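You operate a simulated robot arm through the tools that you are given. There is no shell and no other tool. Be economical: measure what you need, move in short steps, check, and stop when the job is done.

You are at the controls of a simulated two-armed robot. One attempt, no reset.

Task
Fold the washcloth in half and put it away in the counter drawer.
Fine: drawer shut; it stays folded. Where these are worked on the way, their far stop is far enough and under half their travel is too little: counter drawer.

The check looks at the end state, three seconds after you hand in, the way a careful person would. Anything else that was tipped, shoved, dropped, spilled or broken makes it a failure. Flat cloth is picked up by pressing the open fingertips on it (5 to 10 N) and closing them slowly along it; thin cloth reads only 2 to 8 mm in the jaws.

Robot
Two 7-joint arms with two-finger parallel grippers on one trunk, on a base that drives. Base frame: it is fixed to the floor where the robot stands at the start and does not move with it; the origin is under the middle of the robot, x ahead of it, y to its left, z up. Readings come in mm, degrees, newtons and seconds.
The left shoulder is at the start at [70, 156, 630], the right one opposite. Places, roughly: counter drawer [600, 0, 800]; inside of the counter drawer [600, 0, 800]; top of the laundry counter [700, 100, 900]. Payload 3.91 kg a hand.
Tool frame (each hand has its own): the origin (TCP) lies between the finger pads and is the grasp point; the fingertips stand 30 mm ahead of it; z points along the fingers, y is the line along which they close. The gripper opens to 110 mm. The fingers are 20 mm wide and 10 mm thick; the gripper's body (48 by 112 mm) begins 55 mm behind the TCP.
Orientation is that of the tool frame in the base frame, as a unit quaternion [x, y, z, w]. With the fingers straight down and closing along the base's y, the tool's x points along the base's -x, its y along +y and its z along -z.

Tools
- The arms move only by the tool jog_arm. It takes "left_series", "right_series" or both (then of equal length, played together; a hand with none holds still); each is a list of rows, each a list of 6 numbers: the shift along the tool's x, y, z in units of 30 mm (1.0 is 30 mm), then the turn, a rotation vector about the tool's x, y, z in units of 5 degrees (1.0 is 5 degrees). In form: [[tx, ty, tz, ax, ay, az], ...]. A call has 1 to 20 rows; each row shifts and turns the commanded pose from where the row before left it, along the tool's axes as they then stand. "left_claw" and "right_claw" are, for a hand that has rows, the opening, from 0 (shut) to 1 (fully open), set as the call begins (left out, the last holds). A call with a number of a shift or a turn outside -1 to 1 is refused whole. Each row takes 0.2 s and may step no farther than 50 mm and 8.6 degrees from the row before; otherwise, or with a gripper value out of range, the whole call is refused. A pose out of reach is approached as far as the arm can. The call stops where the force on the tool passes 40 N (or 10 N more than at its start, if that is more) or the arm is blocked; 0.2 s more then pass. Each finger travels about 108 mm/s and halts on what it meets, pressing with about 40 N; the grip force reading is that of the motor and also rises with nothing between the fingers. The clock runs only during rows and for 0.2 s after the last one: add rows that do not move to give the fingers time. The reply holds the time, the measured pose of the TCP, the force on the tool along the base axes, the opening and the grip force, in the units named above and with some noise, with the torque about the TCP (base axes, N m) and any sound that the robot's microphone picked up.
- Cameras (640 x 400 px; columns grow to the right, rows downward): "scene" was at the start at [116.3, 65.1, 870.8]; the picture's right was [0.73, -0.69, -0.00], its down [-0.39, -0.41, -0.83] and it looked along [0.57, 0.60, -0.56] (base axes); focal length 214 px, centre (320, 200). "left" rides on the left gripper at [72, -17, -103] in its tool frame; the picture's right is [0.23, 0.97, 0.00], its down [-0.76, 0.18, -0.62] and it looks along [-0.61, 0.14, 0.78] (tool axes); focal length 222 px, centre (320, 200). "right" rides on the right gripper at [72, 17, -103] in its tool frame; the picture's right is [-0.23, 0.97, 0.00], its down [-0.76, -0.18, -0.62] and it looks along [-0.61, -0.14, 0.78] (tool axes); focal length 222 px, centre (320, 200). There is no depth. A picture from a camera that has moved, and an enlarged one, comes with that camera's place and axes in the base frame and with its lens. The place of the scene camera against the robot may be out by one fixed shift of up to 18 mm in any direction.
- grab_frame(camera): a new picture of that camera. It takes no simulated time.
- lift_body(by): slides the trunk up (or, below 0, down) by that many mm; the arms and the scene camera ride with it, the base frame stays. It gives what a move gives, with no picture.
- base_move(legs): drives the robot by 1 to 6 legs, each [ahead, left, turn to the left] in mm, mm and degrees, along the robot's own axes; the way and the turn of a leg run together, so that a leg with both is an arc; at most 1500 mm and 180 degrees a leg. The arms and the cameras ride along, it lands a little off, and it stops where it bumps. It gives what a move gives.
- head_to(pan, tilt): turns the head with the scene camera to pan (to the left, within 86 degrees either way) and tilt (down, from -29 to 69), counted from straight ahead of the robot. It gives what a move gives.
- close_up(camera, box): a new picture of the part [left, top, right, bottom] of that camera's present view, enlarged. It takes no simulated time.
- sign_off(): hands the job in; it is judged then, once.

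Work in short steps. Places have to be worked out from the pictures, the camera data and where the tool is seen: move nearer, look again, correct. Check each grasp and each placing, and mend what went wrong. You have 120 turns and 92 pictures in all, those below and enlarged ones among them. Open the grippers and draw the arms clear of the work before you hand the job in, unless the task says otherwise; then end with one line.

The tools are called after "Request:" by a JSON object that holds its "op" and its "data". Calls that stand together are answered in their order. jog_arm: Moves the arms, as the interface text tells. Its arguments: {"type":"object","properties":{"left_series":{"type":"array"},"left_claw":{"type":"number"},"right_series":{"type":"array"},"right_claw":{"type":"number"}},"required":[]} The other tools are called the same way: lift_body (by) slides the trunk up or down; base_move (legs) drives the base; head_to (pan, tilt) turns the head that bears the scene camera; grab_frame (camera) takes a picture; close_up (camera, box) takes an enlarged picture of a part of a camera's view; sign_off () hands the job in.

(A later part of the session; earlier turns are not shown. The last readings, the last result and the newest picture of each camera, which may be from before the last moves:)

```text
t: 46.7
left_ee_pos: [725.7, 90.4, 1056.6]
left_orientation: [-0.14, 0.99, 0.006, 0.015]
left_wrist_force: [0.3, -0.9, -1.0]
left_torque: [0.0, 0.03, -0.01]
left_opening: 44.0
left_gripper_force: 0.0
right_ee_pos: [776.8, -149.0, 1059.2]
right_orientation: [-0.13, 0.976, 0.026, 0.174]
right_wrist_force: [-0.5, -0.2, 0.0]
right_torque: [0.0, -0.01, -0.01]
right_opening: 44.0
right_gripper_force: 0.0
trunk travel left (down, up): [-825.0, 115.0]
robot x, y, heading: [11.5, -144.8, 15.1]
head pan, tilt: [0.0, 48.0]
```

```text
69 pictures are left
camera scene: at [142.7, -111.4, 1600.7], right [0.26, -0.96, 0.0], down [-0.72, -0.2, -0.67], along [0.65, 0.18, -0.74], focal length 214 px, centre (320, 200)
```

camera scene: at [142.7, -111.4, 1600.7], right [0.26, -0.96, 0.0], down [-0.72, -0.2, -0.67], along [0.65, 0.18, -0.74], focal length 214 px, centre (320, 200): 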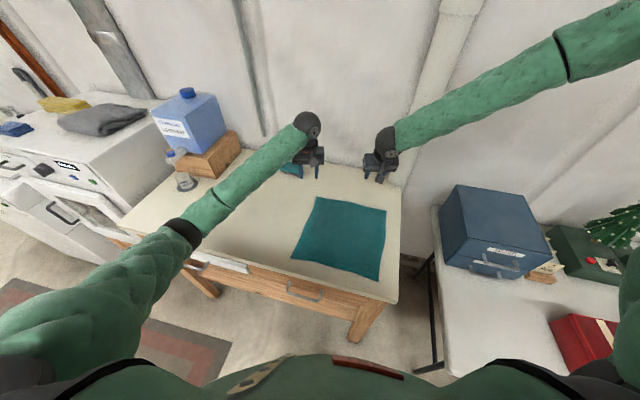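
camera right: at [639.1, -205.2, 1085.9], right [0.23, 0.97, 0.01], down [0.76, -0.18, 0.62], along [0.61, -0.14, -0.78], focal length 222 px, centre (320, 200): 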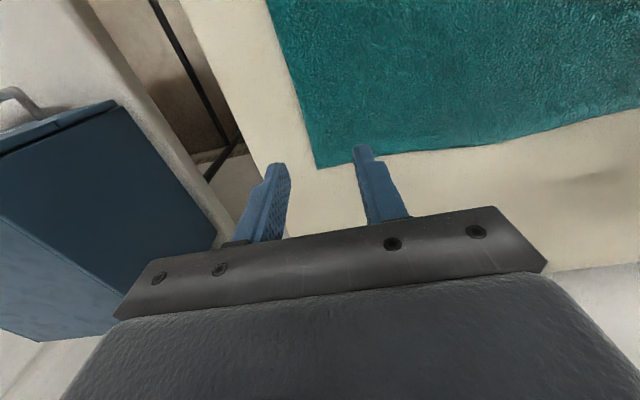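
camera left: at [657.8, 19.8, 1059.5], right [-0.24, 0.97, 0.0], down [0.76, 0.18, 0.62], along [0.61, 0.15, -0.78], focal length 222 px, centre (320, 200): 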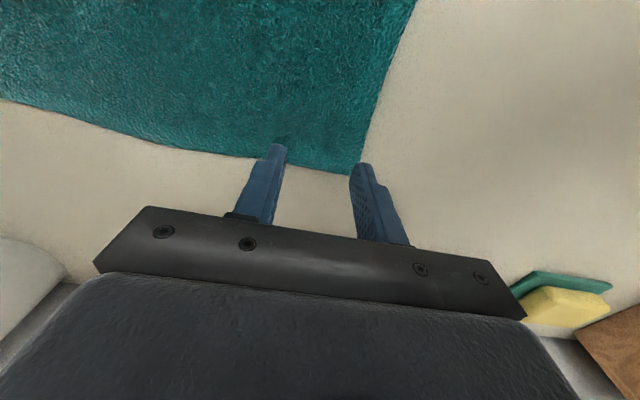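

Base is now at heading 15°. I unyaw both hands and bring them above the corners at z ≈ 985.

Request:
{"op": "jog_arm", "data": {"left_series": [[0, 0, 0, 0, 0.12, 1], [0, 0, 0, 0, 0.12, 1], [0, 0, 0, 0, 0.12, 1], [-0.06, -0.59, 0.79, 0, 0, 0], [-0.06, -0.59, 0.79, 0, 0, 0], [-0.06, -0.59, 0.79, 0, 0, 0], [0, 0, 0, 0, 0, 0]], "right_series": [[0, 0, 0, 0.34, 0, 0.94], [0, 0, 0, 0.34, 0, 0.94], [0, 0, 0, 0.34, 0, 0.94], [0.79, -0.53, 0.59, 0, 0, 0], [0.79, -0.53, 0.59, 0, 0, 0], [0.79, -0.53, 0.59, 0, 0, 0], [0, 0, 0, 0, 0, 0]]}}

```text
t: 48.3
left_ee_pos: [731.1, 38.5, 983.9]
left_orientation: [-0.01, 1.0, 0.007, -0.001]
left_wrist_force: [0.2, -1.1, 0.2]
left_torque: [0.0, 0.01, -0.02]
left_opening: 44.3
left_gripper_force: 0.0
right_ee_pos: [727.4, -195.3, 983.6]
right_orientation: [-0.001, 0.985, 0.004, 0.174]
right_wrist_force: [-0.9, -0.4, 0.4]
right_torque: [0.03, 0.02, 0.0]
right_opening: 44.2
right_gripper_force: 0.1
trunk travel left (down, up): [-825.0, 115.0]
robot x, y, heading: [12.7, -147.2, 15.4]
head pan, tilt: [0.0, 48.0]
```

Both hands are on target. I descend to about 5–10 mm above the cloth.

Request:
{"op": "jog_arm", "data": {"left_series": [[0, 0, 0.35, 0, 0, 0], [0, 0, 0.35, 0, 0, 0], [0, 0, 0.35, 0, 0, 0], [0, 0, 0.25, 0, 0, 0]], "right_series": [[0.19, 0, 0.3, 0, 0, 0], [0.19, 0, 0.3, 0, 0, 0], [0.19, 0, 0.3, 0, 0, 0], [0.19, 0, 0.2, 0, 0, 0]]}}

Request:
{"op": "grab_frame", "data": {"camera": "left"}}

Request:
{"op": "grab_frame", "data": {"camera": "right"}}

```text
t: 49.3
left_ee_pos: [729.6, 39.9, 944.2]
left_orientation: [-0.009, 1.0, 0.007, -0.001]
left_wrist_force: [0.0, -1.0, 0.1]
left_torque: [-0.01, -0.01, 0.0]
left_opening: 44.2
left_gripper_force: 0.1
right_ee_pos: [718.5, -211.1, 961.5]
right_orientation: [-0.001, 0.985, 0.003, 0.175]
right_wrist_force: [-0.5, 0.1, -0.3]
right_torque: [0.0, 0.01, 0.01]
right_opening: 43.8
right_gripper_force: 0.0
right hand out of reach, approached as far as the arm can: row 2, 3, 4
trunk travel left (down, up): [-825.0, 115.0]
robot x, y, heading: [13.9, -151.3, 15.1]
head pan, tilt: [0.0, 48.0]
```

```text
68 pictures are left
camera left: at [658.4, 20.9, 1048.5], right [-0.25, 0.97, 0.01], down [0.76, 0.18, 0.62], along [0.6, 0.16, -0.78], focal length 222 px, centre (320, 200)
```

left: 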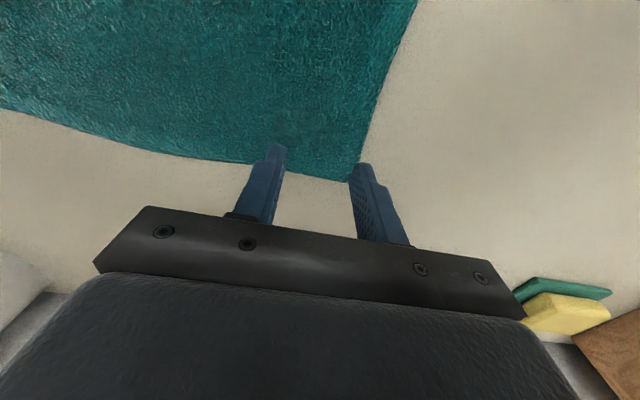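

```text
67 pictures are left
camera right: at [614.0, -194.2, 1033.7], right [0.21, 0.97, 0.08], down [0.5, -0.18, 0.85], along [0.84, -0.14, -0.53], focal length 222 px, centre (320, 200)
```

right: 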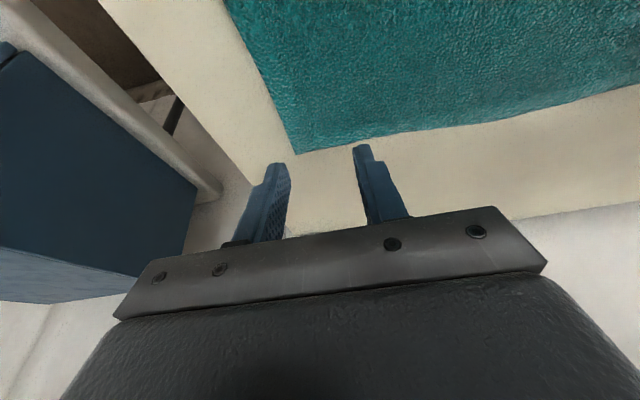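

The right arm is ~25 mm short in height. With the left elbow now clear I raise the hands and lower the trunk 70 mm again.

Request:
{"op": "jog_arm", "data": {"left_series": [[0, 0, -0.8, 0, 0, 0], [0, 0, -0.8, 0, 0, 0], [0, 0, -0.8, 0, 0, 0]], "right_series": [[-0.25, 0, -0.7, 0, 0, 0], [-0.25, 0, -0.7, 0, 0, 0], [-0.25, 0, -0.6, 0, 0, 0]]}}

Request:
{"op": "lift_body", "data": {"by": -70}}

```text
t: 50.1
left_ee_pos: [730.5, 38.4, 1017.7]
left_orientation: [-0.01, 1.0, 0.006, -0.002]
left_wrist_force: [0.1, -0.1, 0.6]
left_torque: [0.04, 0.02, 0.01]
left_opening: 43.8
left_gripper_force: 0.0
right_ee_pos: [717.8, -211.8, 1027.3]
right_orientation: [0.0, 0.985, 0.003, 0.174]
right_wrist_force: [-0.1, 0.2, 0.4]
right_torque: [-0.01, -0.01, 0.05]
right_opening: 44.0
right_gripper_force: 0.0
trunk travel left (down, up): [-825.0, 115.0]
robot x, y, heading: [10.9, -143.3, 15.4]
head pan, tilt: [0.0, 48.0]
```

```text
t: 51.2
left_ee_pos: [723.5, 35.0, 953.6]
left_orientation: [-0.011, 1.0, 0.009, 0.003]
left_wrist_force: [-0.2, 0.2, -0.3]
left_torque: [0.0, 0.0, 0.01]
left_opening: 44.0
left_gripper_force: 0.1
right_ee_pos: [711.5, -214.1, 961.7]
right_orientation: [0.0, 0.984, 0.006, 0.179]
right_wrist_force: [-0.3, -0.5, 0.5]
right_torque: [-0.04, -0.05, 0.01]
right_opening: 43.7
right_gripper_force: 0.1
trunk travel left (down, up): [-755.0, 185.0]
robot x, y, heading: [11.7, -148.6, 15.1]
head pan, tilt: [0.0, 48.0]
```

A slight touch again on the left; I give back 20 mm and send the right hand toward its corner.

Request:
{"op": "lift_body", "data": {"by": 20}}

Request:
{"op": "jog_arm", "data": {"left_series": [[0, 0, 0.2, 0, 0, 0], [0, 0, 0.2, 0, 0, 0], [0, 0, 0.2, 0, 0, 0]], "right_series": [[0.1, 0.2, 0.4, 0, 0, 0], [0.1, 0.2, 0.4, 0, 0, 0], [0.1, 0.1, 0.3, 0, 0, 0]]}}

```text
t: 51.9
left_ee_pos: [731.7, 35.1, 967.4]
left_orientation: [-0.009, 1.0, 0.007, 0.001]
left_wrist_force: [0.4, -0.1, 0.8]
left_torque: [0.0, -0.01, 0.0]
left_opening: 44.1
left_gripper_force: 0.1
right_ee_pos: [718.0, -213.6, 976.3]
right_orientation: [0.001, 0.985, 0.004, 0.174]
right_wrist_force: [-0.3, 0.1, 0.5]
right_torque: [0.04, 0.0, 0.01]
right_opening: 44.2
right_gripper_force: 0.1
trunk travel left (down, up): [-775.0, 165.0]
robot x, y, heading: [13.9, -145.0, 14.8]
head pan, tilt: [0.0, 48.0]
```

```text
t: 52.7
left_ee_pos: [730.5, 38.1, 948.6]
left_orientation: [-0.009, 1.0, 0.006, -0.001]
left_wrist_force: [0.0, -0.1, 0.8]
left_torque: [-0.01, 0.02, -0.01]
left_opening: 43.9
left_gripper_force: 0.0
right_ee_pos: [719.8, -197.5, 940.8]
right_orientation: [0.0, 0.985, 0.003, 0.175]
right_wrist_force: [0.3, -0.3, 0.2]
right_torque: [0.02, 0.05, 0.04]
right_opening: 44.1
right_gripper_force: 0.1
trunk travel left (down, up): [-775.0, 165.0]
robot x, y, heading: [15.1, -150.3, 15.2]
head pan, tilt: [0.0, 48.0]
```

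Both hands are in place at the corners without contact. I step down gently, 3 mm a row, watching the force.

Request:
{"op": "jog_arm", "data": {"left_series": [[0, 0, 0.2, 0, 0, 0], [0, 0, 0.13, 0, 0, 0]], "right_series": [[0.03, 0, 0.1, 0, 0, 0], [0.03, 0, 0.1, 0, 0, 0]]}}

Request:
{"op": "jog_arm", "data": {"left_series": [[0, 0, 0.1, 0, 0, 0], [0, 0, 0, 0, 0, 0]], "right_series": [[0.03, 0, 0.1, 0, 0, 0], [0, 0, 0, 0, 0, 0]]}}

Request:
{"op": "grab_frame", "data": {"camera": "left"}}

Request:
{"op": "grab_frame", "data": {"camera": "right"}}

```text
t: 53.3
left_ee_pos: [731.2, 38.1, 938.2]
left_orientation: [-0.009, 1.0, 0.007, -0.001]
left_wrist_force: [-0.1, -0.3, 0.2]
left_torque: [0.0, -0.02, -0.03]
left_opening: 43.9
left_gripper_force: 0.2
right_ee_pos: [722.3, -196.7, 935.4]
right_orientation: [0.001, 0.985, 0.003, 0.175]
right_wrist_force: [-0.1, -0.3, 0.2]
right_torque: [-0.04, 0.04, 0.04]
right_opening: 44.4
right_gripper_force: 0.1
trunk travel left (down, up): [-775.0, 165.0]
robot x, y, heading: [13.7, -147.0, 15.1]
head pan, tilt: [0.0, 48.0]
```

```text
t: 53.9
left_ee_pos: [730.1, 38.1, 936.7]
left_orientation: [-0.01, 1.0, 0.006, 0.0]
left_wrist_force: [-0.7, -0.8, 0.2]
left_torque: [0.05, -0.02, -0.03]
left_opening: 43.9
left_gripper_force: 0.1
right_ee_pos: [720.4, -196.2, 934.3]
right_orientation: [0.0, 0.985, 0.005, 0.175]
right_wrist_force: [1.1, -1.9, 16.5]
right_torque: [-0.23, -0.04, 0.0]
right_opening: 44.0
right_gripper_force: 0.1
trunk travel left (down, up): [-775.0, 165.0]
robot x, y, heading: [13.4, -144.2, 15.1]
head pan, tilt: [0.0, 48.0]
```

```text
66 pictures are left
camera left: at [658.6, 19.6, 1039.5], right [-0.25, 0.97, 0.01], down [0.76, 0.18, 0.62], along [0.6, 0.16, -0.78], focal length 222 px, centre (320, 200)
```

left: 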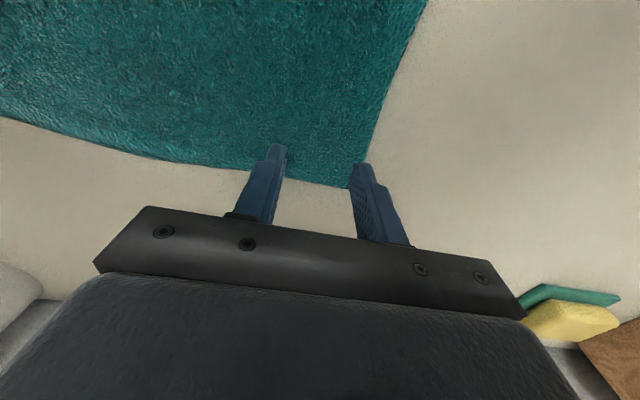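

```text
65 pictures are left
camera right: at [616.3, -179.9, 1005.8], right [0.21, 0.97, 0.09], down [0.5, -0.18, 0.85], along [0.84, -0.14, -0.53], focal length 222 px, centre (320, 200)
```

right: 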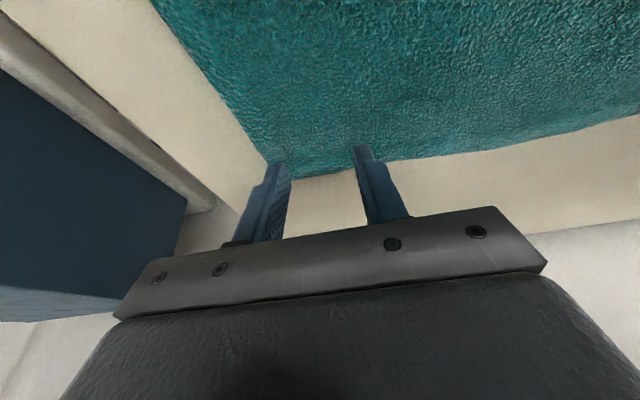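

Right touches at 16 N (surface ≈ 903); left is ~3 mm above. I ease the right up, shift both slightly inward onto the cloth, then press lightly.

Request:
{"op": "jog_arm", "data": {"left_series": [[0.2, -0.27, 0, 0, 0, 0], [0, 0, 0.1, 0, 0, 0], [0, 0, 0.05, 0, 0, 0], [0, 0, 0, 0, 0, 0]], "right_series": [[0.14, 0.1, -0.2, 0, 0, 0], [0.02, 0, 0.04, 0, 0, 0], [0.02, 0, 0.04, 0, 0, 0], [0, 0, 0, 0, 0, 0]]}}

```text
t: 54.9
left_ee_pos: [726.2, 30.3, 933.5]
left_orientation: [-0.01, 1.0, 0.007, -0.001]
left_wrist_force: [2.8, 1.5, 12.4]
left_torque: [-0.12, -0.11, 0.02]
left_opening: 44.0
left_gripper_force: 0.0
right_ee_pos: [714.7, -193.3, 935.4]
right_orientation: [-0.001, 0.985, 0.004, 0.174]
right_wrist_force: [-0.2, 0.7, 1.1]
right_torque: [-0.01, 0.0, 0.01]
right_opening: 44.1
right_gripper_force: 0.0
trunk travel left (down, up): [-775.0, 165.0]
robot x, y, heading: [14.6, -146.7, 15.1]
head pan, tilt: [0.0, 48.0]
```

Left 12 N, right ~1 N; I trim both toward 7 N and begin closing in small steps.

Request:
{"op": "jog_arm", "data": {"left_series": [[0, 0, -0.03, 0, 0, 0], [0, 0, 0, 0, 0, 0]], "right_series": [[0.02, 0, 0.05, 0, 0, 0], [0, 0, 0, 0, 0, 0]]}}

Request:
{"op": "jog_arm", "data": {"left_series": [[0, 0, 0, 0, 0, 0]], "right_series": [[0.0, 0, 0.02, 0, 0, 0]], "left_claw": 0.32, "right_claw": 0.32}}

```text
t: 55.5
left_ee_pos: [725.1, 30.6, 933.1]
left_orientation: [-0.01, 1.0, 0.007, -0.001]
left_wrist_force: [1.2, 0.4, 6.7]
left_torque: [-0.09, -0.1, 0.03]
left_opening: 43.9
left_gripper_force: 0.0
right_ee_pos: [714.5, -193.2, 934.1]
right_orientation: [-0.001, 0.985, 0.003, 0.175]
right_wrist_force: [-0.9, 1.3, 8.8]
right_torque: [-0.06, 0.04, -0.01]
right_opening: 43.6
right_gripper_force: 0.0
trunk travel left (down, up): [-775.0, 165.0]
robot x, y, heading: [11.6, -149.4, 15.4]
head pan, tilt: [0.0, 48.0]
```

```text
t: 55.9
left_ee_pos: [724.3, 31.4, 933.4]
left_orientation: [-0.01, 1.0, 0.007, 0.0]
left_wrist_force: [1.4, -1.8, 4.5]
left_torque: [-0.08, -0.03, 0.04]
left_opening: 35.6
left_gripper_force: 0.6
right_ee_pos: [715.2, -192.8, 933.4]
right_orientation: [-0.001, 0.985, 0.004, 0.175]
right_wrist_force: [-3.0, -0.1, 15.0]
right_torque: [-0.1, 0.09, -0.03]
right_opening: 35.0
right_gripper_force: 0.1
trunk travel left (down, up): [-775.0, 165.0]
robot x, y, heading: [15.3, -148.4, 15.4]
head pan, tilt: [0.0, 48.0]
```

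Forces are near the band; right a bit high, left a bit low. I trim and continue closing.

Request:
{"op": "jog_arm", "data": {"left_series": [[0, 0, 0.02, 0, 0, 0]], "right_series": [[0.0, 0, -0.03, 0, 0, 0]], "left_claw": 0.24, "right_claw": 0.24}}

Request:
{"op": "jog_arm", "data": {"left_series": [[0, 0, 0, 0, 0, 0]], "right_series": [[0, 0, 0, 0, 0, 0]], "left_claw": 0.16, "right_claw": 0.16}}

Request:
{"op": "jog_arm", "data": {"left_series": [[0, 0, 0, 0, 0, 0]], "right_series": [[0, 0, 0, 0, 0, 0]], "left_claw": 0.08, "right_claw": 0.08}}

Request:
{"op": "jog_arm", "data": {"left_series": [[0, 0, 0, 0, 0, 0], [0, 0, 0, 0, 0, 0]], "right_series": [[0, 0, 0, 0, 0, 0], [0, 0, 0, 0, 0, 0]], "left_claw": 0, "right_claw": 0}}

Request:
{"op": "grab_frame", "data": {"camera": "left"}}

Request:
{"op": "grab_frame", "data": {"camera": "right"}}

```text
t: 56.3
left_ee_pos: [725.6, 29.3, 933.4]
left_orientation: [-0.009, 1.0, 0.007, 0.0]
left_wrist_force: [-0.6, 0.8, 8.4]
left_torque: [-0.06, 0.02, 0.02]
left_opening: 26.1
left_gripper_force: 0.0
right_ee_pos: [714.0, -192.7, 934.1]
right_orientation: [-0.001, 0.985, 0.003, 0.175]
right_wrist_force: [1.2, -0.2, 9.2]
right_torque: [-0.04, -0.08, 0.01]
right_opening: 25.5
right_gripper_force: 0.0
trunk travel left (down, up): [-775.0, 165.0]
robot x, y, heading: [10.2, -146.5, 15.1]
head pan, tilt: [0.0, 48.0]
```

```text
t: 56.7
left_ee_pos: [725.3, 29.3, 933.0]
left_orientation: [-0.01, 1.0, 0.007, 0.0]
left_wrist_force: [-0.1, -2.6, 9.7]
left_torque: [-0.07, -0.01, 0.01]
left_opening: 17.8
left_gripper_force: 0.3
right_ee_pos: [714.9, -193.0, 934.4]
right_orientation: [-0.001, 0.985, 0.003, 0.175]
right_wrist_force: [0.7, 1.4, 8.4]
right_torque: [0.01, -0.03, 0.02]
right_opening: 17.6
right_gripper_force: 0.0
trunk travel left (down, up): [-775.0, 165.0]
robot x, y, heading: [14.5, -144.3, 15.0]
head pan, tilt: [0.0, 48.0]
```

```text
t: 57.1
left_ee_pos: [725.4, 30.0, 933.4]
left_orientation: [-0.009, 1.0, 0.007, -0.001]
left_wrist_force: [-0.3, -4.8, 9.9]
left_torque: [-0.13, -0.01, 0.0]
left_opening: 9.0
left_gripper_force: 8.4
right_ee_pos: [714.6, -193.5, 934.3]
right_orientation: [0.0, 0.984, 0.004, 0.175]
right_wrist_force: [0.3, 2.8, 8.4]
right_torque: [0.08, -0.03, 0.01]
right_opening: 7.1
right_gripper_force: 5.6
trunk travel left (down, up): [-775.0, 165.0]
robot x, y, heading: [13.0, -149.4, 15.2]
head pan, tilt: [0.0, 48.0]
```

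```text
t: 57.7
left_ee_pos: [723.4, 30.4, 933.7]
left_orientation: [-0.009, 1.0, 0.007, 0.0]
left_wrist_force: [-0.7, -8.3, 9.6]
left_torque: [-0.26, -0.01, -0.01]
left_opening: 4.5
left_gripper_force: 40.7
right_ee_pos: [716.1, -192.5, 934.7]
right_orientation: [-0.002, 0.985, 0.003, 0.175]
right_wrist_force: [-0.4, 9.2, 8.1]
right_torque: [0.29, 0.0, 0.0]
right_opening: 3.7
right_gripper_force: 39.8
trunk travel left (down, up): [-775.0, 165.0]
robot x, y, heading: [11.9, -147.1, 15.0]
head pan, tilt: [0.0, 48.0]
```

```text
64 pictures are left
camera left: at [652.3, 11.3, 1035.8], right [-0.25, 0.97, 0.01], down [0.76, 0.18, 0.63], along [0.6, 0.16, -0.78], focal length 222 px, centre (320, 200)
```

left: 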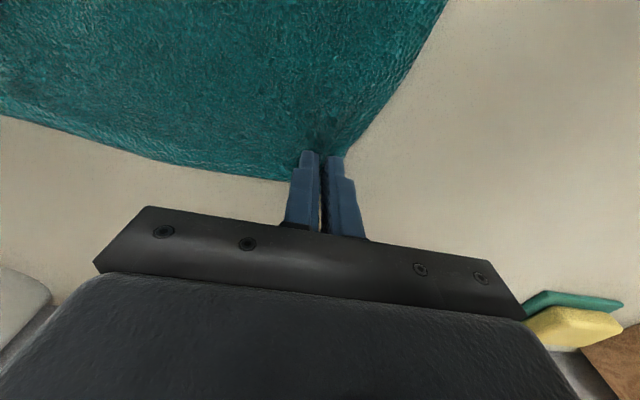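

```text
63 pictures are left
camera right: at [610.4, -177.2, 1006.2], right [0.21, 0.97, 0.09], down [0.5, -0.18, 0.85], along [0.84, -0.14, -0.53], focal length 222 px, centre (320, 200)
```

right: 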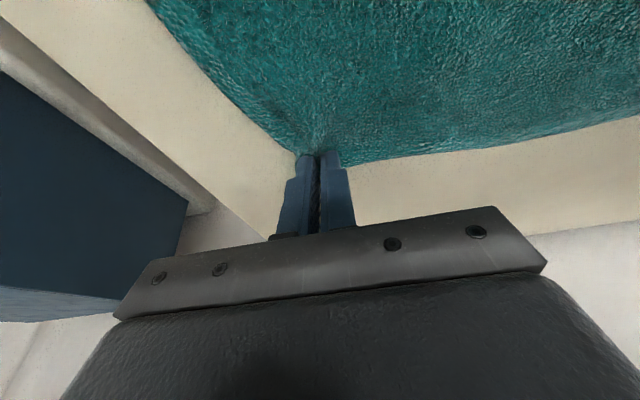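

Both corners are gripped (4.5 and 3.7 mm). I lift the trunk 90 mm and check that the edge comes up.

Request:
{"op": "lift_body", "data": {"by": 90}}

Request:
{"op": "grab_frame", "data": {"camera": "scene"}}

```text
t: 58.9
left_ee_pos: [726.0, 30.0, 1021.6]
left_orientation: [-0.009, 1.0, 0.007, -0.001]
left_wrist_force: [-0.9, -7.9, -0.9]
left_torque: [-0.18, 0.05, -0.01]
left_opening: 4.1
left_gripper_force: 39.6
right_ee_pos: [716.1, -194.2, 1023.1]
right_orientation: [-0.001, 0.985, 0.003, 0.174]
right_wrist_force: [0.0, 7.4, -0.1]
right_torque: [0.27, -0.02, 0.02]
right_opening: 3.6
right_gripper_force: 40.1
trunk travel left (down, up): [-865.0, 75.0]
robot x, y, heading: [11.4, -148.7, 15.2]
head pan, tilt: [0.0, 48.0]
```

```text
62 pictures are left
camera scene: at [143.2, -111.8, 1640.5], right [0.26, -0.97, 0.0], down [-0.72, -0.19, -0.67], along [0.65, 0.18, -0.74], focal length 214 px, centre (320, 200)
```

scene: 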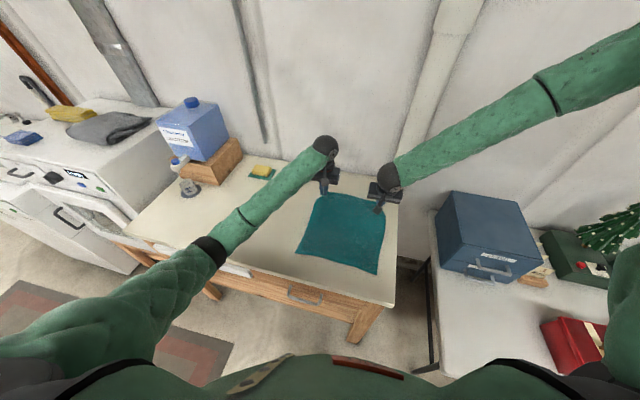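

The far edge is lifted by both hands. I drive the base straight back 130 mm (base x) to carry it over.

Request:
{"op": "base_move", "data": {"legs": [[-125.6, 33.6, 0]]}}

Request:
{"op": "lift_body", "data": {"by": -40}}

Request:
{"op": "grab_frame", "data": {"camera": "scene"}}

```text
t: 60.2
left_ee_pos: [595.7, 28.0, 1023.1]
left_orientation: [-0.008, 1.0, 0.006, -0.001]
left_wrist_force: [-0.6, -6.7, 0.0]
left_torque: [-0.19, 0.02, -0.04]
left_opening: 4.3
left_gripper_force: 40.3
right_ee_pos: [585.8, -195.8, 1023.2]
right_orientation: [0.001, 0.985, 0.003, 0.175]
right_wrist_force: [0.4, 8.5, 0.8]
right_torque: [0.24, -0.02, 0.03]
right_opening: 3.4
right_gripper_force: 40.2
trunk travel left (down, up): [-865.0, 75.0]
robot x, y, heading: [-115.6, -148.9, 14.9]
head pan, tilt: [0.0, 48.0]
```

```text
t: 61.0
left_ee_pos: [594.7, 28.4, 982.7]
left_orientation: [-0.008, 1.0, 0.007, 0.0]
left_wrist_force: [-0.4, -7.2, 0.0]
left_torque: [-0.23, -0.01, -0.02]
left_opening: 4.3
left_gripper_force: 40.0
right_ee_pos: [585.2, -195.5, 983.6]
right_orientation: [0.002, 0.985, 0.004, 0.175]
right_wrist_force: [0.8, 7.2, 0.9]
right_torque: [0.25, -0.01, 0.03]
right_opening: 3.8
right_gripper_force: 40.0
trunk travel left (down, up): [-825.0, 115.0]
robot x, y, heading: [-112.9, -146.9, 15.3]
head pan, tilt: [0.0, 48.0]
```

```text
61 pictures are left
camera scene: at [12.0, -111.9, 1600.9], right [0.26, -0.97, 0.0], down [-0.72, -0.19, -0.67], along [0.65, 0.17, -0.74], focal length 214 px, centre (320, 200)
```

scene: 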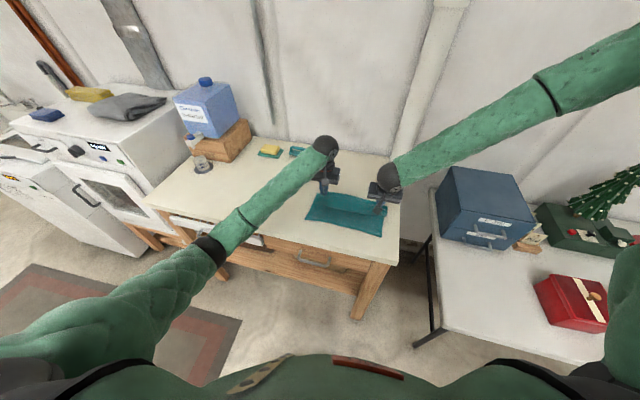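

The cloth is folding over. A closer look at its state before going on.

Request:
{"op": "close_up", "data": {"camera": "scene", "box": [270, 150, 430, 250]}}

```text
4.00 times, centred on (350, 200) of scene
camera zoom: at [12.0, -111.9, 1600.9], right [0.26, -0.97, 0.0], down [-0.72, -0.19, -0.67], along [0.65, 0.17, -0.74], focal length 858 px, centre (200, 200)
```

zoom: 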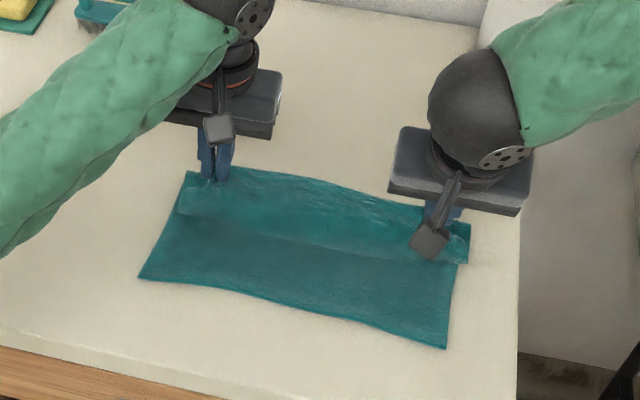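

The fold is forming well; the near edge has shifted to x ≈ 503, so the grip points should land at x ≈ 527. I carry both hands back 68 mm while lowering to just over the cloth.

Request:
{"op": "jog_arm", "data": {"left_series": [[0.57, -0.03, 0.2, 0, 0, 0], [0.57, -0.03, 0.3, 0, 0, 0], [0.57, -0.03, 0.5, 0, 0, 0], [0.56, -0.03, 0.35, 0, 0, 0], [0, 0, 0, 0, 0, 0]], "right_series": [[0.6, 0.03, 0, 0, 0, 0], [0.64, 0.03, 0.09, 0, 0, 0], [0.71, 0.03, 0.28, 0, 0, 0], [0.67, 0.03, 0.16, 0, 0, 0], [0, 0, 0, 0, 0, 0]]}}

Request:
{"op": "close_up", "data": {"camera": "scene", "box": [270, 150, 430, 250]}}

```text
t: 62.2
left_ee_pos: [528.6, 22.0, 941.6]
left_orientation: [-0.007, 1.0, 0.005, -0.001]
left_wrist_force: [-0.2, -23.8, 3.9]
left_torque: [-0.74, 0.03, -0.04]
left_opening: 4.5
left_gripper_force: 40.0
right_ee_pos: [520.9, -209.3, 966.2]
right_orientation: [0.0, 0.985, 0.004, 0.174]
right_wrist_force: [0.0, 22.3, -2.6]
right_torque: [0.71, 0.0, 0.14]
right_opening: 3.9
right_gripper_force: 40.2
right hand out of reach, approached as far as the arm can: row 2, 3, 4
trunk travel left (down, up): [-825.0, 115.0]
robot x, y, heading: [-116.3, -143.5, 15.0]
head pan, tilt: [0.0, 48.0]
```

```text
4.00 times, centred on (350, 200) of scene
camera zoom: at [13.4, -112.2, 1600.7], right [0.26, -0.97, 0.0], down [-0.72, -0.19, -0.67], along [0.65, 0.17, -0.74], focal length 858 px, centre (200, 200)
```

zoom: 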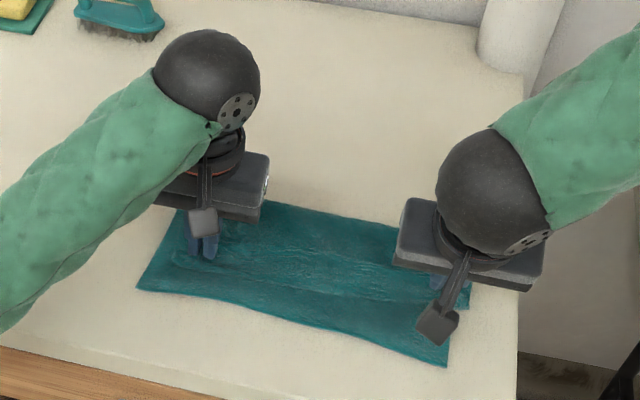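

The right arm hit its height limit (25 mm high). I raise the left 25 mm, then lower the trunk 28 mm so both come down together.

Request:
{"op": "jog_arm", "data": {"left_series": [[0, -0.2, -0.85, 0, 0, 0]]}}

Request:
{"op": "lift_body", "data": {"by": -30}}

Request:
{"op": "jog_arm", "data": {"left_series": [[0, 0, 0.1, 0, 0, 0], [0, 0, 0, 0, 0, 0]], "right_series": [[0, 0.3, 0, 0, 0, 0], [0, 0, 0, 0, 0, 0]]}}

Request:
{"op": "close_up", "data": {"camera": "scene", "box": [270, 150, 430, 250]}}

```text
t: 62.6
left_ee_pos: [528.2, 19.8, 965.2]
left_orientation: [-0.008, 1.0, 0.006, -0.001]
left_wrist_force: [-1.2, -13.5, -0.4]
left_torque: [-0.4, -0.01, -0.07]
left_opening: 4.4
left_gripper_force: 39.6
right_ee_pos: [520.6, -210.0, 966.3]
right_orientation: [0.001, 0.985, 0.003, 0.173]
right_wrist_force: [0.6, 12.9, 0.0]
right_torque: [0.44, -0.01, 0.06]
right_opening: 3.7
right_gripper_force: 40.3
trunk travel left (down, up): [-825.0, 115.0]
robot x, y, heading: [-116.3, -145.0, 15.2]
head pan, tilt: [0.0, 48.0]
```

```text
t: 63.4
left_ee_pos: [528.1, 18.6, 939.5]
left_orientation: [-0.007, 1.0, 0.007, 0.0]
left_wrist_force: [-2.1, -13.3, 9.2]
left_torque: [-0.4, 0.07, -0.04]
left_opening: 4.0
left_gripper_force: 40.3
right_ee_pos: [519.0, -209.7, 938.1]
right_orientation: [0.001, 0.984, 0.004, 0.177]
right_wrist_force: [-1.3, 7.8, 26.0]
right_torque: [0.29, -0.1, 0.07]
right_opening: 3.5
right_gripper_force: 39.9
trunk travel left (down, up): [-795.0, 145.0]
robot x, y, heading: [-119.5, -143.3, 14.9]
head pan, tilt: [0.0, 48.0]
```

```text
t: 64.0
left_ee_pos: [526.9, 17.9, 936.1]
left_orientation: [-0.008, 1.0, 0.007, 0.002]
left_wrist_force: [-0.7, -5.6, 32.8]
left_torque: [-0.14, 0.0, -0.05]
left_opening: 4.2
left_gripper_force: 39.9
right_ee_pos: [519.4, -205.2, 941.6]
right_orientation: [0.001, 0.984, 0.004, 0.176]
right_wrist_force: [0.5, 3.1, 4.2]
right_torque: [0.14, -0.02, 0.04]
right_opening: 3.6
right_gripper_force: 39.9
right hand out of reach, approached as far as the arm can: row 1
trunk travel left (down, up): [-795.0, 145.0]
robot x, y, heading: [-120.4, -146.7, 15.2]
head pan, tilt: [0.0, 48.0]
```

```text
4.00 times, centred on (350, 200) of scene
camera zoom: at [9.7, -112.8, 1571.2], right [0.26, -0.97, 0.0], down [-0.72, -0.19, -0.67], along [0.65, 0.17, -0.74], focal length 858 px, centre (200, 200)
```

zoom: 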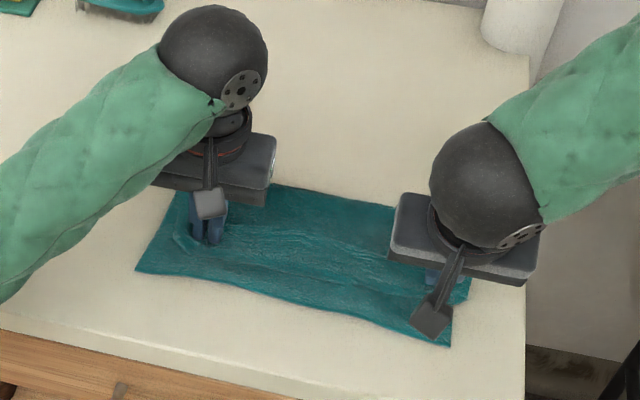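

The edge is laid along the near edge. I ease the left pressure and open the jaws to 0.4 in contact so the ruck spreads flat, then lift.

Request:
{"op": "jog_arm", "data": {"left_series": [[0, 0, -0.07, 0, 0, 0], [0, 0, 0, 0, 0, 0]], "right_series": [[0, 0, 0, 0, 0, 0], [0, 0, 0, 0, 0, 0]], "left_claw": 0.2, "right_claw": 0.2}}

Request:
{"op": "jog_arm", "data": {"left_series": [[0, 0, 0, 0, 0, 0], [0, 0, 0, 0, 0, 0]], "right_series": [[0, 0, 0, 0, 0, 0], [0, 0, 0, 0, 0, 0]], "left_claw": 0.4, "right_claw": 0.4}}

Request:
{"op": "lift_body", "data": {"by": 100}}

Request:
{"op": "grab_frame", "data": {"camera": "scene"}}

Request:
{"op": "close_up", "data": {"camera": "scene", "box": [270, 150, 430, 250]}}

```text
t: 64.6
left_ee_pos: [529.0, 18.3, 936.9]
left_orientation: [-0.009, 1.0, 0.007, 0.0]
left_wrist_force: [1.6, 3.4, 27.5]
left_torque: [0.13, -0.11, -0.02]
left_opening: 12.1
left_gripper_force: 0.0
right_ee_pos: [519.9, -203.6, 942.7]
right_orientation: [0.002, 0.985, 0.004, 0.175]
right_wrist_force: [-0.4, 0.2, 1.6]
right_torque: [-0.02, 0.01, 0.01]
right_opening: 21.5
right_gripper_force: 0.2
trunk travel left (down, up): [-795.0, 145.0]
robot x, y, heading: [-119.4, -151.1, 15.4]
head pan, tilt: [0.0, 48.0]
```

```text
t: 65.2
left_ee_pos: [527.0, 18.8, 937.1]
left_orientation: [-0.007, 1.0, 0.006, 0.0]
left_wrist_force: [1.0, 5.3, 27.7]
left_torque: [0.0, -0.05, -0.04]
left_opening: 34.2
left_gripper_force: 0.0
right_ee_pos: [519.5, -203.2, 942.3]
right_orientation: [0.001, 0.984, 0.004, 0.176]
right_wrist_force: [0.0, -1.0, -0.1]
right_torque: [0.01, 0.03, 0.0]
right_opening: 43.8
right_gripper_force: 0.0
trunk travel left (down, up): [-795.0, 145.0]
robot x, y, heading: [-115.3, -145.7, 15.1]
head pan, tilt: [0.0, 48.0]
```

```text
t: 66.5
left_ee_pos: [528.6, 19.1, 1036.5]
left_orientation: [-0.008, 1.0, 0.007, -0.001]
left_wrist_force: [0.3, 0.9, 0.2]
left_torque: [0.0, -0.02, 0.01]
left_opening: 44.0
left_gripper_force: 0.1
right_ee_pos: [520.7, -204.7, 1040.7]
right_orientation: [0.001, 0.985, 0.004, 0.174]
right_wrist_force: [-0.1, -0.3, 0.4]
right_torque: [-0.01, -0.02, 0.01]
right_opening: 44.1
right_gripper_force: 0.1
trunk travel left (down, up): [-895.0, 45.0]
robot x, y, heading: [-120.8, -148.8, 14.9]
head pan, tilt: [0.0, 48.0]
```

```text
57 pictures are left
camera scene: at [13.1, -111.8, 1670.5], right [0.26, -0.97, 0.0], down [-0.72, -0.19, -0.67], along [0.65, 0.17, -0.74], focal length 214 px, centre (320, 200)
```

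scene: 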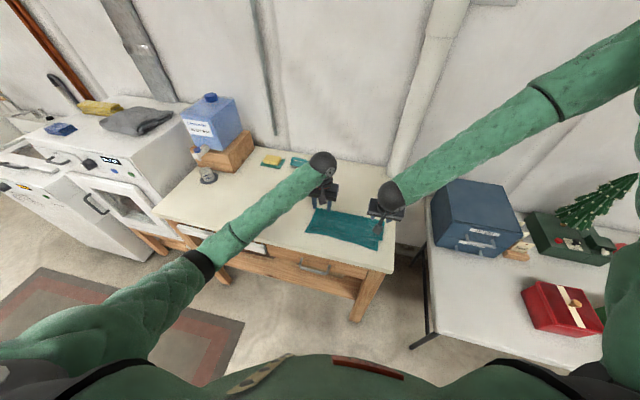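

```text
4.00 times, centred on (350, 200) of scene
camera zoom: at [13.1, -111.8, 1670.5], right [0.26, -0.97, 0.0], down [-0.72, -0.19, -0.67], along [0.65, 0.17, -0.74], focal length 858 px, centre (200, 200)
```

zoom: 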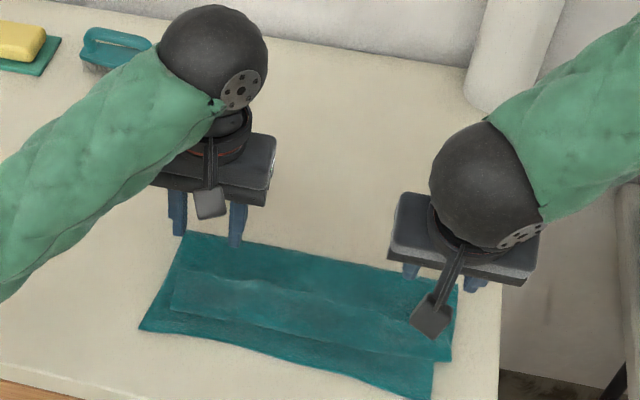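

The top layer ends ~40 mm short of the bottom edge, maybe with its hem tucked under. I move the hands aside to look properly.

Request:
{"op": "jog_arm", "data": {"left_series": [[0, 0.9, -0.5, 0, 0, 0], [0, 0.9, -0.5, 0, 0, 0], [0, 0.9, 0, 0, 0, 0], [0, 0.9, 0, 0, 0, 0]], "right_series": [[0, -0.9, -0.5, 0, 0, 0], [0, -0.9, -0.5, 0, 0, 0], [0, -0.9, 0, 0, 0, 0], [0, -0.9, 0, 0, 0, 0]]}}

Request:
{"op": "close_up", "data": {"camera": "scene", "box": [290, 190, 402, 260]}}

Request:
{"op": "grab_frame", "data": {"camera": "left"}}

```text
t: 67.5
left_ee_pos: [527.2, 126.0, 1067.9]
left_orientation: [-0.007, 1.0, 0.007, 0.0]
left_wrist_force: [0.2, -0.4, 0.5]
left_torque: [0.01, 0.0, -0.02]
left_opening: 43.8
left_gripper_force: 0.1
right_ee_pos: [510.1, -315.0, 1069.0]
right_orientation: [0.001, 0.984, 0.004, 0.176]
right_wrist_force: [0.4, -0.4, -0.2]
right_torque: [0.02, -0.05, 0.01]
right_opening: 44.0
right_gripper_force: 0.1
trunk travel left (down, up): [-895.0, 45.0]
robot x, y, heading: [-120.1, -143.8, 14.8]
head pan, tilt: [0.0, 48.0]
```

```text
5.71 times, centred on (346, 225) of scene
camera zoom: at [10.9, -113.8, 1670.9], right [0.26, -0.97, 0.0], down [-0.72, -0.19, -0.67], along [0.65, 0.17, -0.74], focal length 1226 px, centre (171, 57)
```

zoom: 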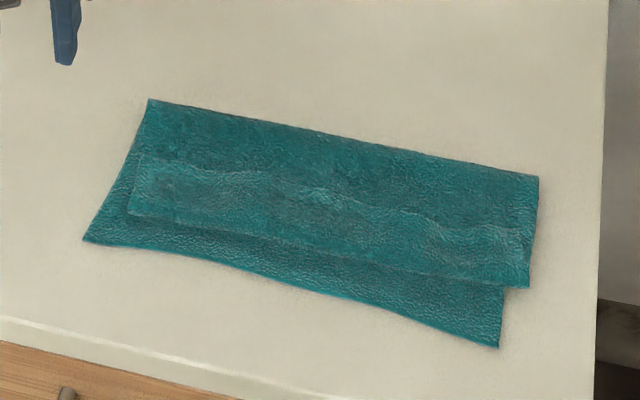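

```text
54 pictures are left
camera left: at [454.2, 108.1, 1170.6], right [-0.24, 0.97, 0.01], down [0.76, 0.18, 0.63], along [0.6, 0.16, -0.78], focal length 222 px, centre (320, 200)
```

left: 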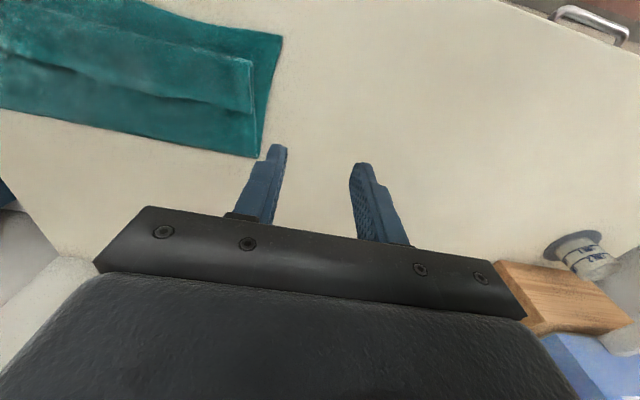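

The fold line is straight; the top hem is just tucked under ~40 mm, which will hang free when I later lift the cloth by its fold line. Next the drawer: I back the base off and square it up to see the handle.

Request:
{"op": "base_move", "data": {"legs": [[-222, 60, -15]]}}

Request:
{"op": "lift_body", "data": {"by": -300}}

Request:
{"op": "head_to", "data": {"pan": 0, "tilt": 35}}

Request:
{"op": "grab_frame", "data": {"camera": "scene"}}

```text
t: 69.3
left_ee_pos: [346.2, -19.4, 1066.5]
left_orientation: [0.123, 0.992, 0.007, 0.0]
left_wrist_force: [-0.6, -0.2, 0.5]
left_torque: [-0.01, 0.0, 0.0]
left_opening: 44.2
left_gripper_force: 0.0
right_ee_pos: [214.6, -439.7, 1068.7]
right_orientation: [0.129, 0.976, -0.019, 0.173]
right_wrist_force: [-0.1, -0.4, 0.5]
right_torque: [0.02, -0.02, -0.01]
right_opening: 44.1
right_gripper_force: 0.1
trunk travel left (down, up): [-895.0, 45.0]
robot x, y, heading: [-348.6, -116.6, -0.2]
head pan, tilt: [0.0, 48.0]
```

```text
t: 71.3
left_ee_pos: [346.0, -19.0, 845.1]
left_orientation: [0.123, 0.992, 0.007, 0.003]
left_wrist_force: [-2.0, 0.4, 7.1]
left_torque: [0.16, -0.09, 0.13]
left_opening: 44.3
left_gripper_force: 0.5
right_ee_pos: [215.1, -440.6, 841.9]
right_orientation: [0.129, 0.976, -0.02, 0.174]
right_wrist_force: [0.5, 0.3, 0.4]
right_torque: [0.01, 0.05, -0.01]
right_opening: 44.2
right_gripper_force: 0.1
trunk travel left (down, up): [-670.0, 270.0]
robot x, y, heading: [-346.4, -116.0, -0.2]
head pan, tilt: [0.0, 48.0]
stopped: the force on the tool passed its limit at 183 N (the readings are from after the stop); the commanded pose is now the measured one
```

```text
t: 72.1
left_ee_pos: [345.7, -18.3, 845.3]
left_orientation: [0.123, 0.992, 0.007, 0.002]
left_wrist_force: [-1.1, 0.3, 7.6]
left_torque: [0.15, -0.08, 0.0]
left_opening: 44.3
left_gripper_force: 0.1
right_ee_pos: [214.9, -438.5, 842.4]
right_orientation: [0.129, 0.976, -0.019, 0.173]
right_wrist_force: [1.0, -0.5, 0.7]
right_torque: [-0.02, 0.0, 0.01]
right_opening: 44.0
right_gripper_force: 0.1
trunk travel left (down, up): [-670.0, 270.0]
robot x, y, heading: [-346.0, -117.8, -0.0]
head pan, tilt: [0.0, 35.0]
```

```text
53 pictures are left
camera scene: at [-204.9, -115.1, 1464.3], right [0.0, -1.0, 0.0], down [-0.57, 0.0, -0.82], along [0.82, 0.0, -0.57], focal length 214 px, centre (320, 200)
```

scene: 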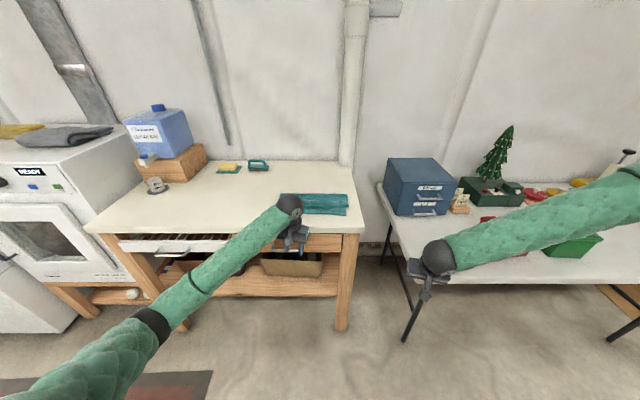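

The left fingertips came down on the drawer handle and stopped. I look through the left camera.

Request:
{"op": "grab_frame", "data": {"camera": "left"}}

Request:
{"op": "close_up", "data": {"camera": "scene", "box": [230, 190, 390, 290]}}

```text
52 pictures are left
camera left: at [270.6, -17.1, 948.1], right [0.02, 1.0, 0.01], down [0.78, -0.02, 0.63], along [0.63, 0.0, -0.78], focal length 222 px, centre (320, 200)
```

left: 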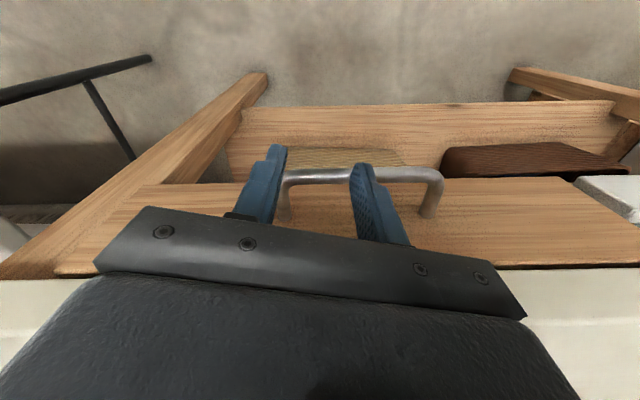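

```text
4.00 times, centred on (310, 240) of scene
camera zoom: at [-204.9, -115.1, 1464.3], right [0.0, -1.0, 0.0], down [-0.57, 0.0, -0.82], along [0.82, 0.0, -0.57], focal length 858 px, centre (360, 40)
```

zoom: 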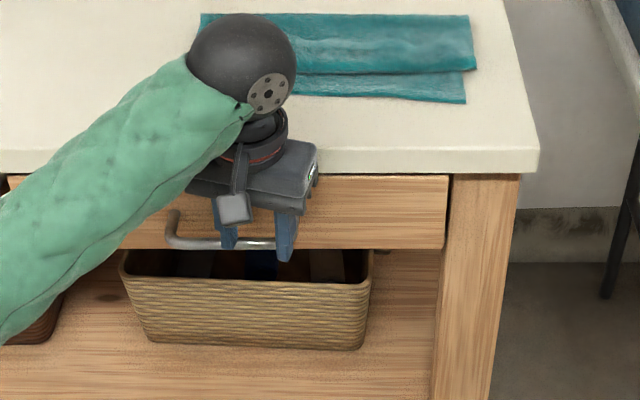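

The handle bar spans about y −42…68 at x ≈ 358, z ≈ 810. I lift the left hand off, back it away, and start turning it so its jaws can straddle the bar (closing along x, then tilted forward).

Request:
{"op": "jog_arm", "data": {"left_series": [[0, 0, -1, 0, 0, 0], [0.3, 0, -1, 0, 0, 0], [1, 0, -1, 0, 0, 0], [1, 0, 0, 0, 0, 1], [0, 0, 0, 0, 0, 1], [0, 0, 0, 0, 0, 1], [0, 0, 0, 0, 0, 1], [0, 0, 0, 0, 0, 1], [0, 0, 0, 0, 0, 1], [0, 0, 0, 0, 0, 1], [0, 0, 0, 0, 0, 1], [0, 0, 0, 0, 0, 1], [0, 0, 0, 0, 0, 1], [0, 0, 0, 0, 0, 1], [0, 0, 0, 0, 0, 1], [0, 0, 0, 0, 0, 1], [0, 0, 0, 0, 0, 1], [0, 0, 0, 0, 0, 1], [0, 0, 0, 0, 0, 0]]}}

```text
t: 76.1
left_ee_pos: [279.6, -2.5, 934.2]
left_orientation: [0.701, 0.713, 0.007, -0.002]
left_wrist_force: [0.8, -0.8, 0.1]
left_torque: [0.01, 0.01, 0.0]
left_opening: 44.1
left_gripper_force: 0.1
right_ee_pos: [216.9, -440.1, 842.7]
right_orientation: [0.128, 0.976, -0.019, 0.174]
right_wrist_force: [0.9, -0.6, 0.1]
right_torque: [-0.04, 0.01, -0.02]
right_opening: 44.2
right_gripper_force: 0.1
trunk travel left (down, up): [-670.0, 270.0]
robot x, y, heading: [-350.3, -113.2, 0.1]
head pan, tilt: [0.0, 35.0]
```

Yaw done. Now I tilt the fingers 45° forward and approach a point 70 mm short of the bar.

Request:
{"op": "jog_arm", "data": {"left_series": [[0, 0, 0, -1, 0, 0], [0, 0, 0, -1, 0, 0], [0, 0, 0, -1, 0, 0], [0, 0, 0, -1, 0, 0], [0, 0, 0, -1, 0, 0], [0, 0, 0, -1, 0, 0], [0, 0, 0, -1, 0, 0], [0, 0, 0, -1, 0, 0], [0, 0, 0, -1, 0, 0], [0.25, -0.52, 0.9, 0, 0, 0], [0.25, -0.52, 0.9, 0, 0, 0], [0, 0, 0, 0, 0, 0]], "left_claw": 0.4}}

Request:
{"op": "grab_frame", "data": {"camera": "left"}}

Request:
{"op": "close_up", "data": {"camera": "scene", "box": [230, 190, 390, 290]}}

```text
t: 78.7
left_ee_pos: [294.2, 14.1, 873.5]
left_orientation: [0.649, 0.656, 0.278, 0.267]
left_wrist_force: [-0.2, 0.4, 0.3]
left_torque: [0.04, 0.0, 0.02]
left_opening: 44.1
left_gripper_force: 0.1
right_ee_pos: [215.4, -439.4, 841.8]
right_orientation: [0.128, 0.976, -0.019, 0.173]
right_wrist_force: [0.5, 1.1, 0.3]
right_torque: [0.02, -0.02, 0.0]
right_opening: 44.0
right_gripper_force: 0.0
trunk travel left (down, up): [-670.0, 270.0]
robot x, y, heading: [-348.6, -114.0, -0.1]
head pan, tilt: [0.0, 35.0]
```

```text
50 pictures are left
camera left: at [207.7, 84.9, 935.3], right [0.68, 0.23, 0.7], down [-0.31, -0.77, 0.56], along [0.67, -0.59, -0.46], focal length 222 px, centre (320, 200)
```

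left: 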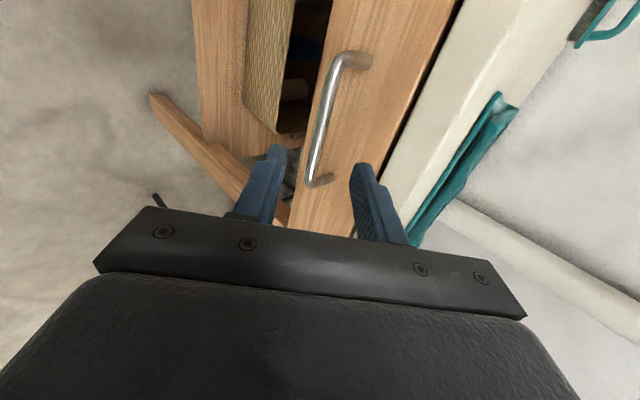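

```text
4.00 times, centred on (310, 240) of scene
camera zoom: at [-204.3, -115.1, 1464.3], right [0.0, -1.0, 0.0], down [-0.57, 0.0, -0.82], along [0.82, 0.0, -0.57], focal length 858 px, centre (360, 40)
```

zoom: 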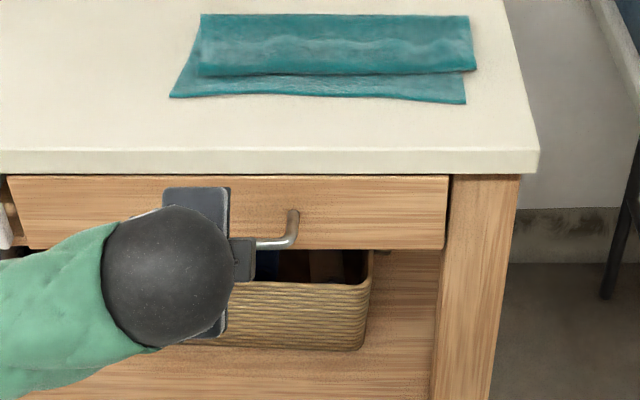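

The bar lies between the finger lines in the left view, at about (363, ·, 809). I advance 45 mm along the fingers and check.

Request:
{"op": "jog_arm", "data": {"left_series": [[0, 0, 0.75, 0, 0, 0], [0.05, 0.05, 0.75, 0, 0, 0], [0, 0, 0, 0, 0, 0]]}}

Request:
{"op": "grab_frame", "data": {"camera": "left"}}

```text
t: 79.5
left_ee_pos: [329.2, 15.5, 843.5]
left_orientation: [0.649, 0.656, 0.279, 0.267]
left_wrist_force: [0.0, -0.3, -0.2]
left_torque: [0.02, 0.0, 0.0]
left_opening: 43.9
left_gripper_force: 0.1
right_ee_pos: [216.3, -440.0, 843.3]
right_orientation: [0.129, 0.976, -0.018, 0.174]
right_wrist_force: [-0.6, -0.3, -0.1]
right_torque: [-0.02, 0.0, 0.01]
right_opening: 44.1
right_gripper_force: 0.1
trunk travel left (down, up): [-670.0, 270.0]
robot x, y, heading: [-348.4, -115.3, 0.1]
head pan, tilt: [0.0, 35.0]
```

```text
48 pictures are left
camera left: at [241.7, 87.1, 904.8], right [0.68, 0.23, 0.7], down [-0.31, -0.77, 0.56], along [0.67, -0.59, -0.46], focal length 222 px, centre (320, 200)
```

left: 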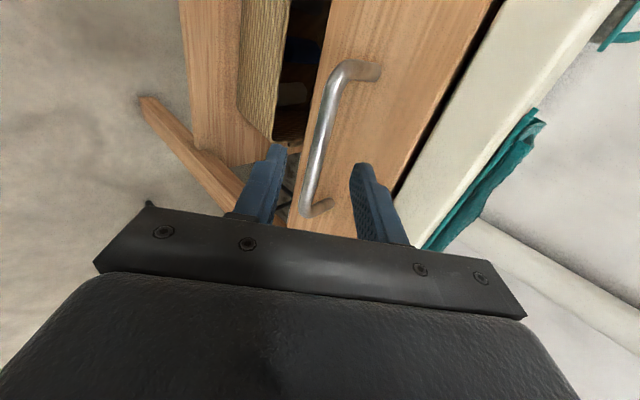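

Stereo puts the bar 48–65 mm ahead along the fingers, centred. I advance 37 mm more and close the jaws.

Request:
{"op": "jog_arm", "data": {"left_series": [[0, 0, 0.5, 0, 0, 0], [0, 0, 0.5, 0, 0, 0], [0, 0, 0.23, 0, 0, 0], [0, 0, 0, 0, 0, 0]]}}

Request:
{"op": "jog_arm", "data": {"left_series": [[0, 0, 0, 0, 0, 0], [0, 0, 0, 0, 0, 0], [0, 0, 0, 0, 0, 0]], "left_claw": 0}}

Request:
{"op": "grab_frame", "data": {"camera": "left"}}

```text
t: 80.5
left_ee_pos: [354.5, 16.3, 819.7]
left_orientation: [0.649, 0.656, 0.279, 0.266]
left_wrist_force: [0.5, 0.1, 0.0]
left_torque: [0.01, -0.03, 0.02]
left_opening: 44.0
left_gripper_force: 0.2
right_ee_pos: [216.3, -439.3, 842.5]
right_orientation: [0.128, 0.976, -0.019, 0.173]
right_wrist_force: [-0.2, 0.3, -1.1]
right_torque: [-0.02, 0.0, 0.0]
right_opening: 44.0
right_gripper_force: 0.0
trunk travel left (down, up): [-670.0, 270.0]
robot x, y, heading: [-349.7, -115.9, 0.1]
head pan, tilt: [0.0, 35.0]
```

```text
t: 81.3
left_ee_pos: [353.5, 17.1, 817.9]
left_orientation: [0.65, 0.656, 0.277, 0.265]
left_wrist_force: [-21.9, -0.8, -20.6]
left_torque: [0.19, 0.28, 0.01]
left_opening: 11.7
left_gripper_force: 44.6
right_ee_pos: [216.1, -440.4, 842.3]
right_orientation: [0.128, 0.976, -0.019, 0.173]
right_wrist_force: [-0.2, 0.4, -0.1]
right_torque: [-0.01, 0.02, -0.03]
right_opening: 44.1
right_gripper_force: 0.0
trunk travel left (down, up): [-670.0, 270.0]
robot x, y, heading: [-348.7, -115.9, 0.1]
head pan, tilt: [0.0, 35.0]
```

```text
47 pictures are left
camera left: at [266.4, 87.4, 878.9], right [0.68, 0.23, 0.69], down [-0.3, -0.77, 0.56], along [0.66, -0.59, -0.46], focal length 222 px, centre (320, 200)
```

left: 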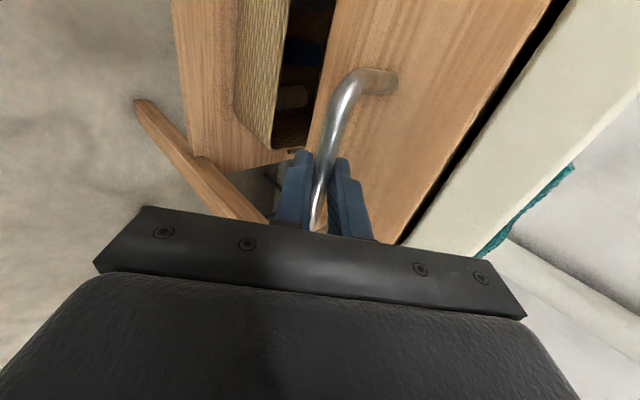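

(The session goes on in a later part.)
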